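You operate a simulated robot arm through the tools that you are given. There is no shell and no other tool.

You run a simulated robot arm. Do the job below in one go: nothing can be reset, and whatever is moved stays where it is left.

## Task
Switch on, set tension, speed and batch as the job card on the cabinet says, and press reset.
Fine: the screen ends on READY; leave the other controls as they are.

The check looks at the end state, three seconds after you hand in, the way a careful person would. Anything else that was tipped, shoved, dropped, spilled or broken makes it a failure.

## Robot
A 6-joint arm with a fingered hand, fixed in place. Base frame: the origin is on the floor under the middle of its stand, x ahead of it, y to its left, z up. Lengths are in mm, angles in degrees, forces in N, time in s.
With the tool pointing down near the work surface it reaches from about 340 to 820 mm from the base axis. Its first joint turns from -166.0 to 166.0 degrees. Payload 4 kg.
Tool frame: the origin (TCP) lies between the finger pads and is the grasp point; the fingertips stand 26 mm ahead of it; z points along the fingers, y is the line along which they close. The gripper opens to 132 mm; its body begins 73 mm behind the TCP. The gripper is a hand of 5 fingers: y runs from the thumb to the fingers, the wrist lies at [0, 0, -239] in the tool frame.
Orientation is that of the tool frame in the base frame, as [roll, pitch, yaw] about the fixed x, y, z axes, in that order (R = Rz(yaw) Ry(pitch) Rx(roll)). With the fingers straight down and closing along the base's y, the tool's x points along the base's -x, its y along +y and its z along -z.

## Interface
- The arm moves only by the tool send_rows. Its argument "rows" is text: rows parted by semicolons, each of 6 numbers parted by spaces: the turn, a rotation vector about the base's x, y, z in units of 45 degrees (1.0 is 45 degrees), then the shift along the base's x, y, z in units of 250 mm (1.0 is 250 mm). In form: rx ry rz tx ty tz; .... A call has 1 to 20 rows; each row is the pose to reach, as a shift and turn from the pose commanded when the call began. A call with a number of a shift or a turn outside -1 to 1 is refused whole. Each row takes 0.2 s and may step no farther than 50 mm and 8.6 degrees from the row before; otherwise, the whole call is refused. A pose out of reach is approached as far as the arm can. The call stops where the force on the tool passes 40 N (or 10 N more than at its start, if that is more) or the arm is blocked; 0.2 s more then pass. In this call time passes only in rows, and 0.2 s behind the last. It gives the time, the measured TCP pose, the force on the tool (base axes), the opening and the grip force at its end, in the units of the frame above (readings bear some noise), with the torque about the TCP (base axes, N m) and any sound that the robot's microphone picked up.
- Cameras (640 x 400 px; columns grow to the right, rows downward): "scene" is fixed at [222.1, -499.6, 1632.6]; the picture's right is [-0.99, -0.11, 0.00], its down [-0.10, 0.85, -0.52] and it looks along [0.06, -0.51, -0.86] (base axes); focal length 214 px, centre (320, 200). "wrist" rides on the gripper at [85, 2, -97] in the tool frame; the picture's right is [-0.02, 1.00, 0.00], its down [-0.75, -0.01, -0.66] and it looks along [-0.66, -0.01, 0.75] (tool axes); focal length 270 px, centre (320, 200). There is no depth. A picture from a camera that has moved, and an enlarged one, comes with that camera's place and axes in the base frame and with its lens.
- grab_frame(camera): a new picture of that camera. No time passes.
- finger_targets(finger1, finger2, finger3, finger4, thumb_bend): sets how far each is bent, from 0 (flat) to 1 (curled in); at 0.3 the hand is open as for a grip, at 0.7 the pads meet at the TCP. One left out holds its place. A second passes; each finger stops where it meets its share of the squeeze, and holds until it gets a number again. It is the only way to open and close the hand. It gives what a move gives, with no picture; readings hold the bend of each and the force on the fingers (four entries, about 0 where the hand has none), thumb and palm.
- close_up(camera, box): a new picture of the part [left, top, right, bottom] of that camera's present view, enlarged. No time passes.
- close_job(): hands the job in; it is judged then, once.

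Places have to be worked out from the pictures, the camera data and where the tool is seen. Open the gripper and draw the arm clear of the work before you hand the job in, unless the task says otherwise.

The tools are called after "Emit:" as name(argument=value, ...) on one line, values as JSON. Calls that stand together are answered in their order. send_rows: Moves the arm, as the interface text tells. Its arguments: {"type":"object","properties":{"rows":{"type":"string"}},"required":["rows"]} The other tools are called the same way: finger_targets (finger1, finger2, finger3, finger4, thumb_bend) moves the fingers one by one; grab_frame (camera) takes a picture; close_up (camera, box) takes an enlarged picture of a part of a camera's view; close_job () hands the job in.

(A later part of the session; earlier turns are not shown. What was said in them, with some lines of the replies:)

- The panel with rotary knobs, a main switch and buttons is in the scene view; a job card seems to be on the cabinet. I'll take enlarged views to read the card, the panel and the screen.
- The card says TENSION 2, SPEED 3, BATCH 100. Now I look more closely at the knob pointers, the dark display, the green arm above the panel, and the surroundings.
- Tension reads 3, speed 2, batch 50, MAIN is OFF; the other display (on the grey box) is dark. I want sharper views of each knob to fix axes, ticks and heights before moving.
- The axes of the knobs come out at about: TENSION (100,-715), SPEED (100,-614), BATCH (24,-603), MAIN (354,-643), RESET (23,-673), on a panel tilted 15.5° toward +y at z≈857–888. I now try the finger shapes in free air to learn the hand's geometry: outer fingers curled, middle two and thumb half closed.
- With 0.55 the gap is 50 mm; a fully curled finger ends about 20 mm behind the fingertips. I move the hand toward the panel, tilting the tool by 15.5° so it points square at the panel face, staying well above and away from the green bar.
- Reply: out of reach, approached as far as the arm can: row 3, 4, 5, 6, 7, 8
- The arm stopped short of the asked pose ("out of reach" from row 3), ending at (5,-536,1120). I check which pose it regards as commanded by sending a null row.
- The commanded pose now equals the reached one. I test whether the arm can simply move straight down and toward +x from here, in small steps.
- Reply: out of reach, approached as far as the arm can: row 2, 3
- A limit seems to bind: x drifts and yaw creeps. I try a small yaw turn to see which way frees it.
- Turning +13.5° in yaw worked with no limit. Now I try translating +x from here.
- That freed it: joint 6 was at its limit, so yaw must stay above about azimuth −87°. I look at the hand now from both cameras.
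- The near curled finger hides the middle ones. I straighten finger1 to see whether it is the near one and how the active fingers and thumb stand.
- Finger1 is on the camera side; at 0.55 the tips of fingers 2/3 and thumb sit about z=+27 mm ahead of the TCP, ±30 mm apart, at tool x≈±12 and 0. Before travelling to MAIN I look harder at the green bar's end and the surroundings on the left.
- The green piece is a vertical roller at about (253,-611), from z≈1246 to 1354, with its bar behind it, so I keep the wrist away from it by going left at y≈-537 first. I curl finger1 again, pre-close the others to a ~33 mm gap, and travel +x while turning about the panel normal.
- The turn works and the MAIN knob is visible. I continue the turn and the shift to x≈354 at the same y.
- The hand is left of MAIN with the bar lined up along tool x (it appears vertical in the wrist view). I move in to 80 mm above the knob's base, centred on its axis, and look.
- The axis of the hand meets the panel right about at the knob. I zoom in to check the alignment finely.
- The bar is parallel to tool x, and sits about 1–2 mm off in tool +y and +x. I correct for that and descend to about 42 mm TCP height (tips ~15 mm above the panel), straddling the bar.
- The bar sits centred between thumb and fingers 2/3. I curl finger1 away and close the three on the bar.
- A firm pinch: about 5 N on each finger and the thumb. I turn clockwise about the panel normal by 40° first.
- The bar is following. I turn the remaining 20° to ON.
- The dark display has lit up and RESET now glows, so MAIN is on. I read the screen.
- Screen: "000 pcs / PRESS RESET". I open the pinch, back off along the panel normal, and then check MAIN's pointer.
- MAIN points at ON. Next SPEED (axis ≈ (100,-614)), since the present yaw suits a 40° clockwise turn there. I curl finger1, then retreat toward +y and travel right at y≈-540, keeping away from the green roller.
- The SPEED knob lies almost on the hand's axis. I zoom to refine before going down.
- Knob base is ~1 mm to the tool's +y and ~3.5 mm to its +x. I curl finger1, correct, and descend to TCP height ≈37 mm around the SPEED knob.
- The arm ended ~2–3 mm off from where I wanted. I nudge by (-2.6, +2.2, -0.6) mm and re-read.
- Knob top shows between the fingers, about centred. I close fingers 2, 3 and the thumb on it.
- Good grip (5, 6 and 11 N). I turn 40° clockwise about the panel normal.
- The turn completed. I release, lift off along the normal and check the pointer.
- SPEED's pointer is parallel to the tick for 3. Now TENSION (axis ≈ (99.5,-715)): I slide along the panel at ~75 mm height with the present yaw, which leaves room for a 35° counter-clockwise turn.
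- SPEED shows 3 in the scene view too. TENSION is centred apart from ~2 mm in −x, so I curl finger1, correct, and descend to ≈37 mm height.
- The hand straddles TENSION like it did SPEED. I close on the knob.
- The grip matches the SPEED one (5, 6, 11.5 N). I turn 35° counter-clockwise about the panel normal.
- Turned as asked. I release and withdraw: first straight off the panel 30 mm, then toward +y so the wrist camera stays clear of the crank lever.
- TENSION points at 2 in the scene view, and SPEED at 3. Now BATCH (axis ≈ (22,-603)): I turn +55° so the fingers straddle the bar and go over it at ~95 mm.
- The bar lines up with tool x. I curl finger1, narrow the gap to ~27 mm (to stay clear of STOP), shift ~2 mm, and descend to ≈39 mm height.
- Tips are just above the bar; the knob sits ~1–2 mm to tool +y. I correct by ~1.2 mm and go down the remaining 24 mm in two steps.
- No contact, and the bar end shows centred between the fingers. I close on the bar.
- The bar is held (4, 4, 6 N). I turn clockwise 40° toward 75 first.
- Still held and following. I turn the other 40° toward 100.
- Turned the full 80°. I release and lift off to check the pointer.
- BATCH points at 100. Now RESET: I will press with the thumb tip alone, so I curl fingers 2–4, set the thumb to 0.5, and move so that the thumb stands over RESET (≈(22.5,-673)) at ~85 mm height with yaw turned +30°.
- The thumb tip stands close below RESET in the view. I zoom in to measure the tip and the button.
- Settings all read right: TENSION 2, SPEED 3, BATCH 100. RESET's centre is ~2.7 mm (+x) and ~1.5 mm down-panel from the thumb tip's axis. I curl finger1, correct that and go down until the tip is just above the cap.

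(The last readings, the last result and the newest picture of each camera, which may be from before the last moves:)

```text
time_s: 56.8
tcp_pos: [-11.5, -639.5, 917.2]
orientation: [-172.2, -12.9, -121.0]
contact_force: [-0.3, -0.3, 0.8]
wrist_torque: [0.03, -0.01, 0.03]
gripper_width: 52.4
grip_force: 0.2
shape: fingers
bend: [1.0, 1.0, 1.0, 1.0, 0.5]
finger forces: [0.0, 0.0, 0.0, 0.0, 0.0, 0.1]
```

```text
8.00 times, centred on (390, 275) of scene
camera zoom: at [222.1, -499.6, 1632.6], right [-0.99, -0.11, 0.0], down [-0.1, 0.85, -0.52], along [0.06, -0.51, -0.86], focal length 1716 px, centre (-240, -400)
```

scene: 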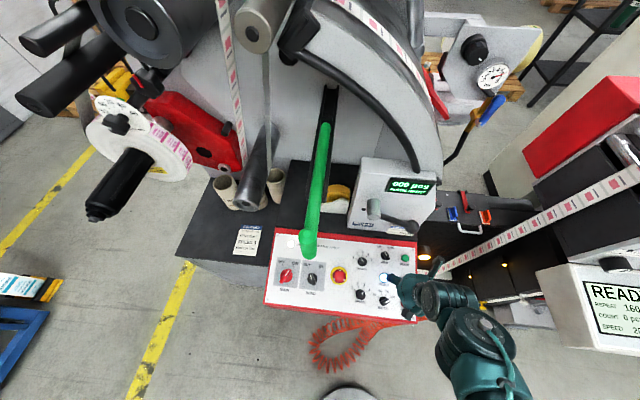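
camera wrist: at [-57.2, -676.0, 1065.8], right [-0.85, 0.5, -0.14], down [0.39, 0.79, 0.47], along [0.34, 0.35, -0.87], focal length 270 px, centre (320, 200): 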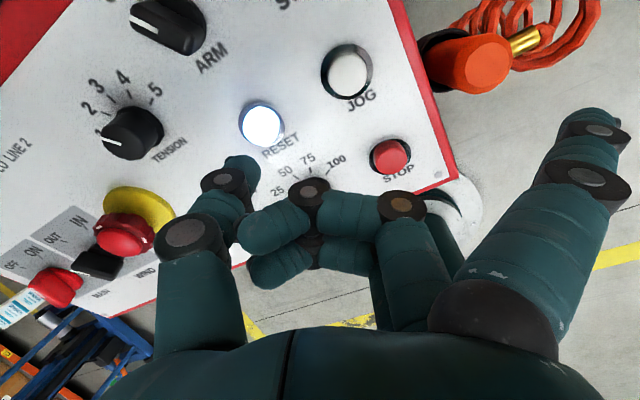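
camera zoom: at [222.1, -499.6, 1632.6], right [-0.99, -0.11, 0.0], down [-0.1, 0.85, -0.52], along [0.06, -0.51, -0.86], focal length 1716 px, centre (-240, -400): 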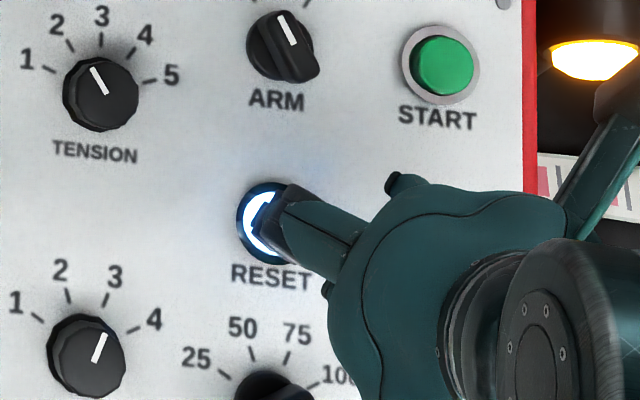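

The thumb tip is over the cap within ~1.5 mm. I press down slowly along the normal in 1.5 mm steps, watching the force.

Emit:
send_rows(rows="0 0 0 0 -0.0016 -0.0058; 0 0 0 0 -0.0032 -0.0116; 0 0 0 0 -0.0048 -0.0173; 0 0 0 0 -0.0064 -0.0231; 0 0 0 0 -0.008 -0.0289")

Emit:
close_up(camera="scene", box=[375, 165, 445, 210])

```text
time_s: 58.0
tcp_pos: [-11.0, -640.4, 908.1]
orientation: [-172.2, -13.0, -121.0]
contact_force: [0.2, 0.9, 3.5]
wrist_torque: [-0.11, -0.12, 0.06]
gripper_width: 52.6
grip_force: 1.3
shape: fingers
bend: [1.0, 1.0, 1.0, 1.0, 0.5]
finger forces: [0.0, 0.1, 0.0, 0.0, 3.2, 0.0]
heard: click
```

```text
8.89 times, centred on (410, 188) of scene
camera zoom: at [222.1, -499.6, 1632.6], right [-0.99, -0.11, 0.0], down [-0.1, 0.85, -0.52], along [0.06, -0.51, -0.86], focal length 1906 px, centre (-480, 311)
```

zoom: 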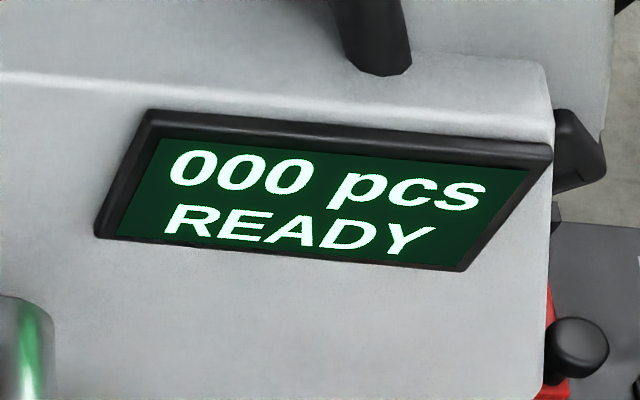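

A click was heard with ~3.5 N, and the screen reads "000 pcs / READY". I withdraw off the panel, first along the normal and then toward +y.

Emit:
send_rows(rows="0 0 0 0 0.0267 0.0964; 0 0 0 0 0.0641 0.2313; 0 0 0 0 0.2 0.28; 0 0 0 0 0.36 0.34; 0 0 0 0 0.52 0.4; 0 0 0 -0.06 0.68 0.46; 0 0 0 -0.15 0.8 0.5")

Emit:
grab_frame(camera="scene")

Emit:
close_up(camera="scene", box=[255, 220, 425, 326])

Emit:
close_up(camera="scene", box=[270, 60, 470, 240])

```text
time_s: 59.6
tcp_pos: [-53.0, -441.7, 1036.7]
orientation: [-172.3, -12.8, -121.0]
contact_force: [-0.1, 0.8, 0.1]
wrist_torque: [-0.02, 0.01, 0.02]
gripper_width: 52.6
grip_force: 0.1
shape: fingers
bend: [1.0, 1.0, 1.0, 1.0, 0.5]
finger forces: [0.0, 0.0, 0.0, 0.1, 0.0, 0.0]
```

```text
taken
```

scene: 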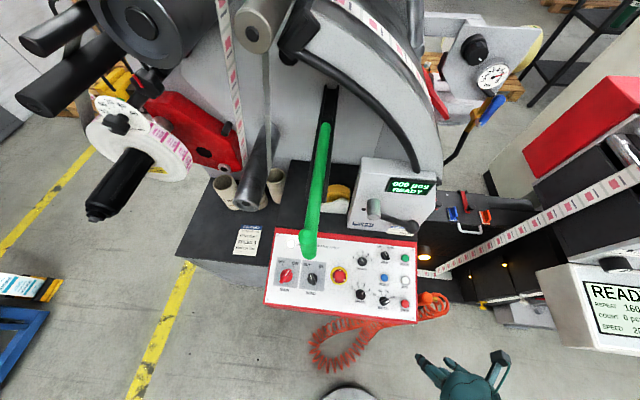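

```text
3.76 times, centred on (340, 273) of scene
camera zoom: at [222.1, -499.6, 1632.6], right [-0.99, -0.11, 0.0], down [-0.1, 0.85, -0.52], along [0.06, -0.51, -0.86], focal length 807 px, centre (245, -75)
```

zoom: 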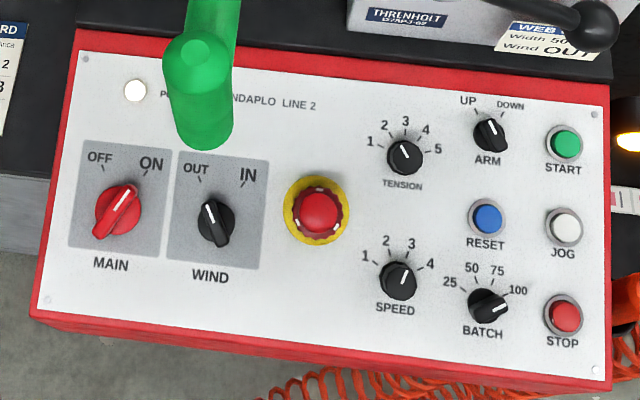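

```text
2.22 times, centred on (370, 150) of scene
camera zoom: at [222.1, -499.6, 1632.6], right [-0.99, -0.11, 0.0], down [-0.1, 0.85, -0.52], along [0.06, -0.51, -0.86], focal length 477 px, centre (209, 311)
```

zoom: 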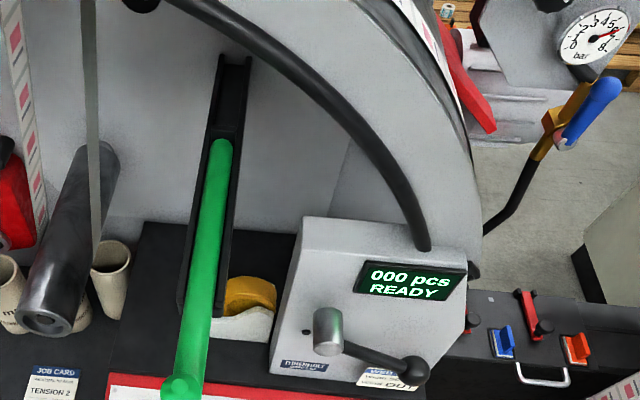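

Everything looks as wanted: MAIN ON, WIND and ARM unchanged, RESET lamp off, screen READY. I open the hand and check the three knobs once more at high zoom.

Emit:
finger_targets(finger1=0.3, finger2=0.3, finger3=0.3, finger4=0.3, thumb_bend=0.3)

Emit:
close_up(camera="scene", box=[346, 248, 378, 268])

Emit:
close_up(camera="scene", box=[344, 280, 376, 300])

Emit:
close_up(camera="scene", box=[368, 286, 400, 306])

Emit:
close_up(camera="scene", box=[270, 258, 326, 293])

Emit:
close_up(camera="scene", box=[375, 165, 445, 210])

```text
time_s: 60.6
tcp_pos: [-52.9, -441.6, 1036.0]
orientation: [-172.4, -12.9, -121.0]
contact_force: [0.5, -0.1, -0.4]
wrist_torque: [-0.01, -0.01, -0.01]
gripper_width: 138.6
grip_force: 0.0
shape: fingers
bend: [0.3, 0.3, 0.3, 0.3, 0.3]
finger forces: [0.0, 0.0, 0.0, 0.0, 0.1, 0.0]
```

```text
16.00 times, centred on (362, 258) of scene
camera zoom: at [222.1, -499.6, 1632.6], right [-0.99, -0.11, 0.0], down [-0.1, 0.85, -0.52], along [0.06, -0.51, -0.86], focal length 3432 px, centre (-352, -728)
```

zoom: 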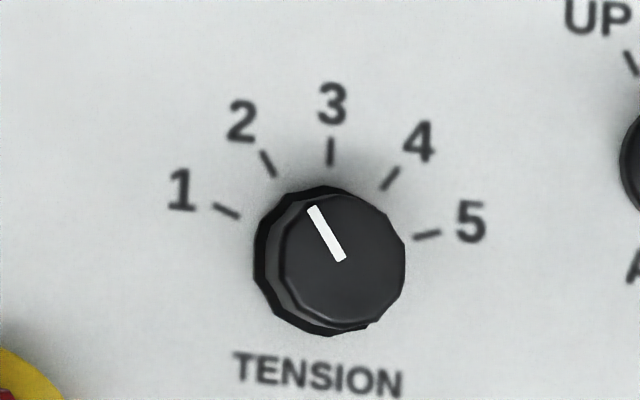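

```text
16.00 times, centred on (360, 290) of scene
camera zoom: at [222.1, -499.6, 1632.6], right [-0.99, -0.11, 0.0], down [-0.1, 0.85, -0.52], along [0.06, -0.51, -0.86], focal length 3432 px, centre (-320, -1240)
```

zoom: 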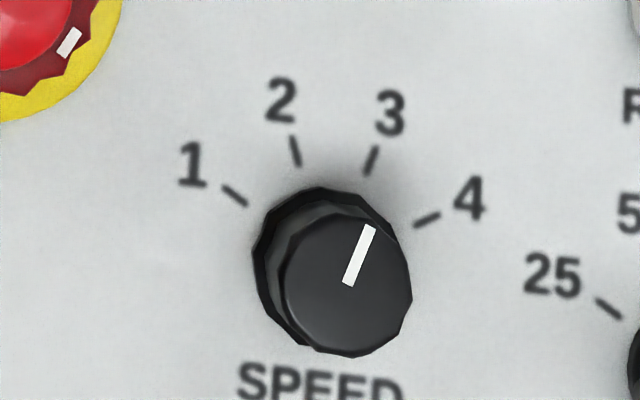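

```text
16.00 times, centred on (384, 296) of scene
camera zoom: at [222.1, -499.6, 1632.6], right [-0.99, -0.11, 0.0], down [-0.1, 0.85, -0.52], along [0.06, -0.51, -0.86], focal length 3432 px, centre (-704, -1336)
```

zoom: 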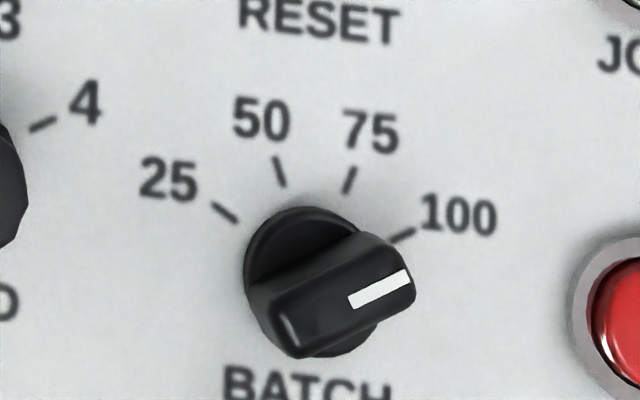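

```text
11.43 times, centred on (298, 276) of scene
camera zoom: at [222.1, -499.6, 1632.6], right [-0.99, -0.11, 0.0], down [-0.1, 0.85, -0.52], along [0.06, -0.51, -0.86], focal length 2451 px, centre (571, -663)
```

zoom: 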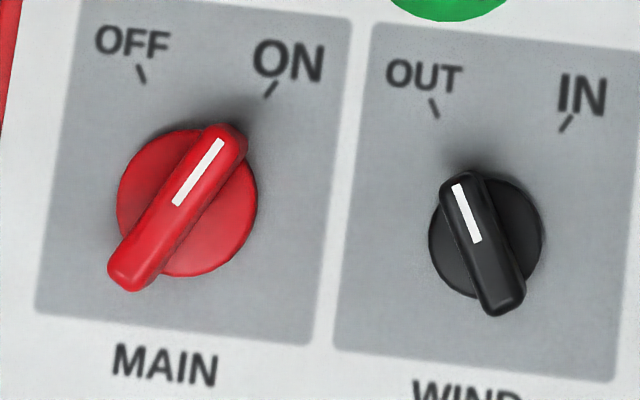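

```text
8.89 times, centred on (410, 188) of scene
camera zoom: at [222.1, -499.6, 1632.6], right [-0.99, -0.11, 0.0], down [-0.1, 0.85, -0.52], along [0.06, -0.51, -0.86], focal length 1906 px, centre (-480, 311)
```

zoom: 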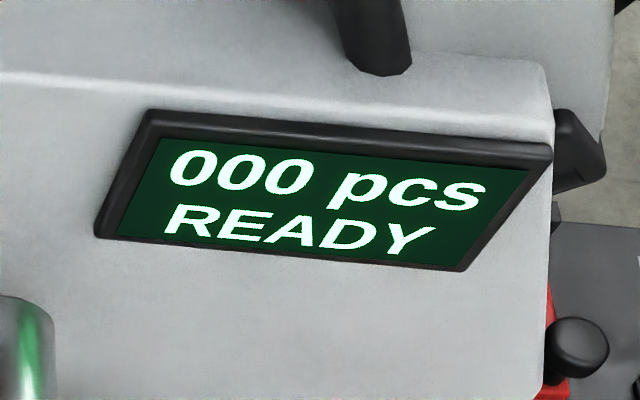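

All pointers sit on their marks (MAIN ON, TENSION 2, SPEED 3, BATCH 100), the screen stays on READY, the hand is open and clear. I hand the job in.

Emit:
close_job()

```text
The job is handed in.
```

The winder is switched on and set to the job card, and its screen read "000 pcs / READY" when I handed the job in.

- **Settings:** MAIN is ON, TENSION is at 2, SPEED is at 3 and BATCH is at 100. I checked each pointer against its mark in close-up pictures afterwards.
- **Reset:** I pressed RESET once, last. It clicked and the screen changed from "PRESS RESET" to "READY".
- **Other controls:** I left WIND, ARM, the emergency stop, START, JOG and STOP alone. They look unchanged in the final pictures, and I saw no sign that anything else had been knocked or moved.

The hand is open and the arm is clear of the panel.
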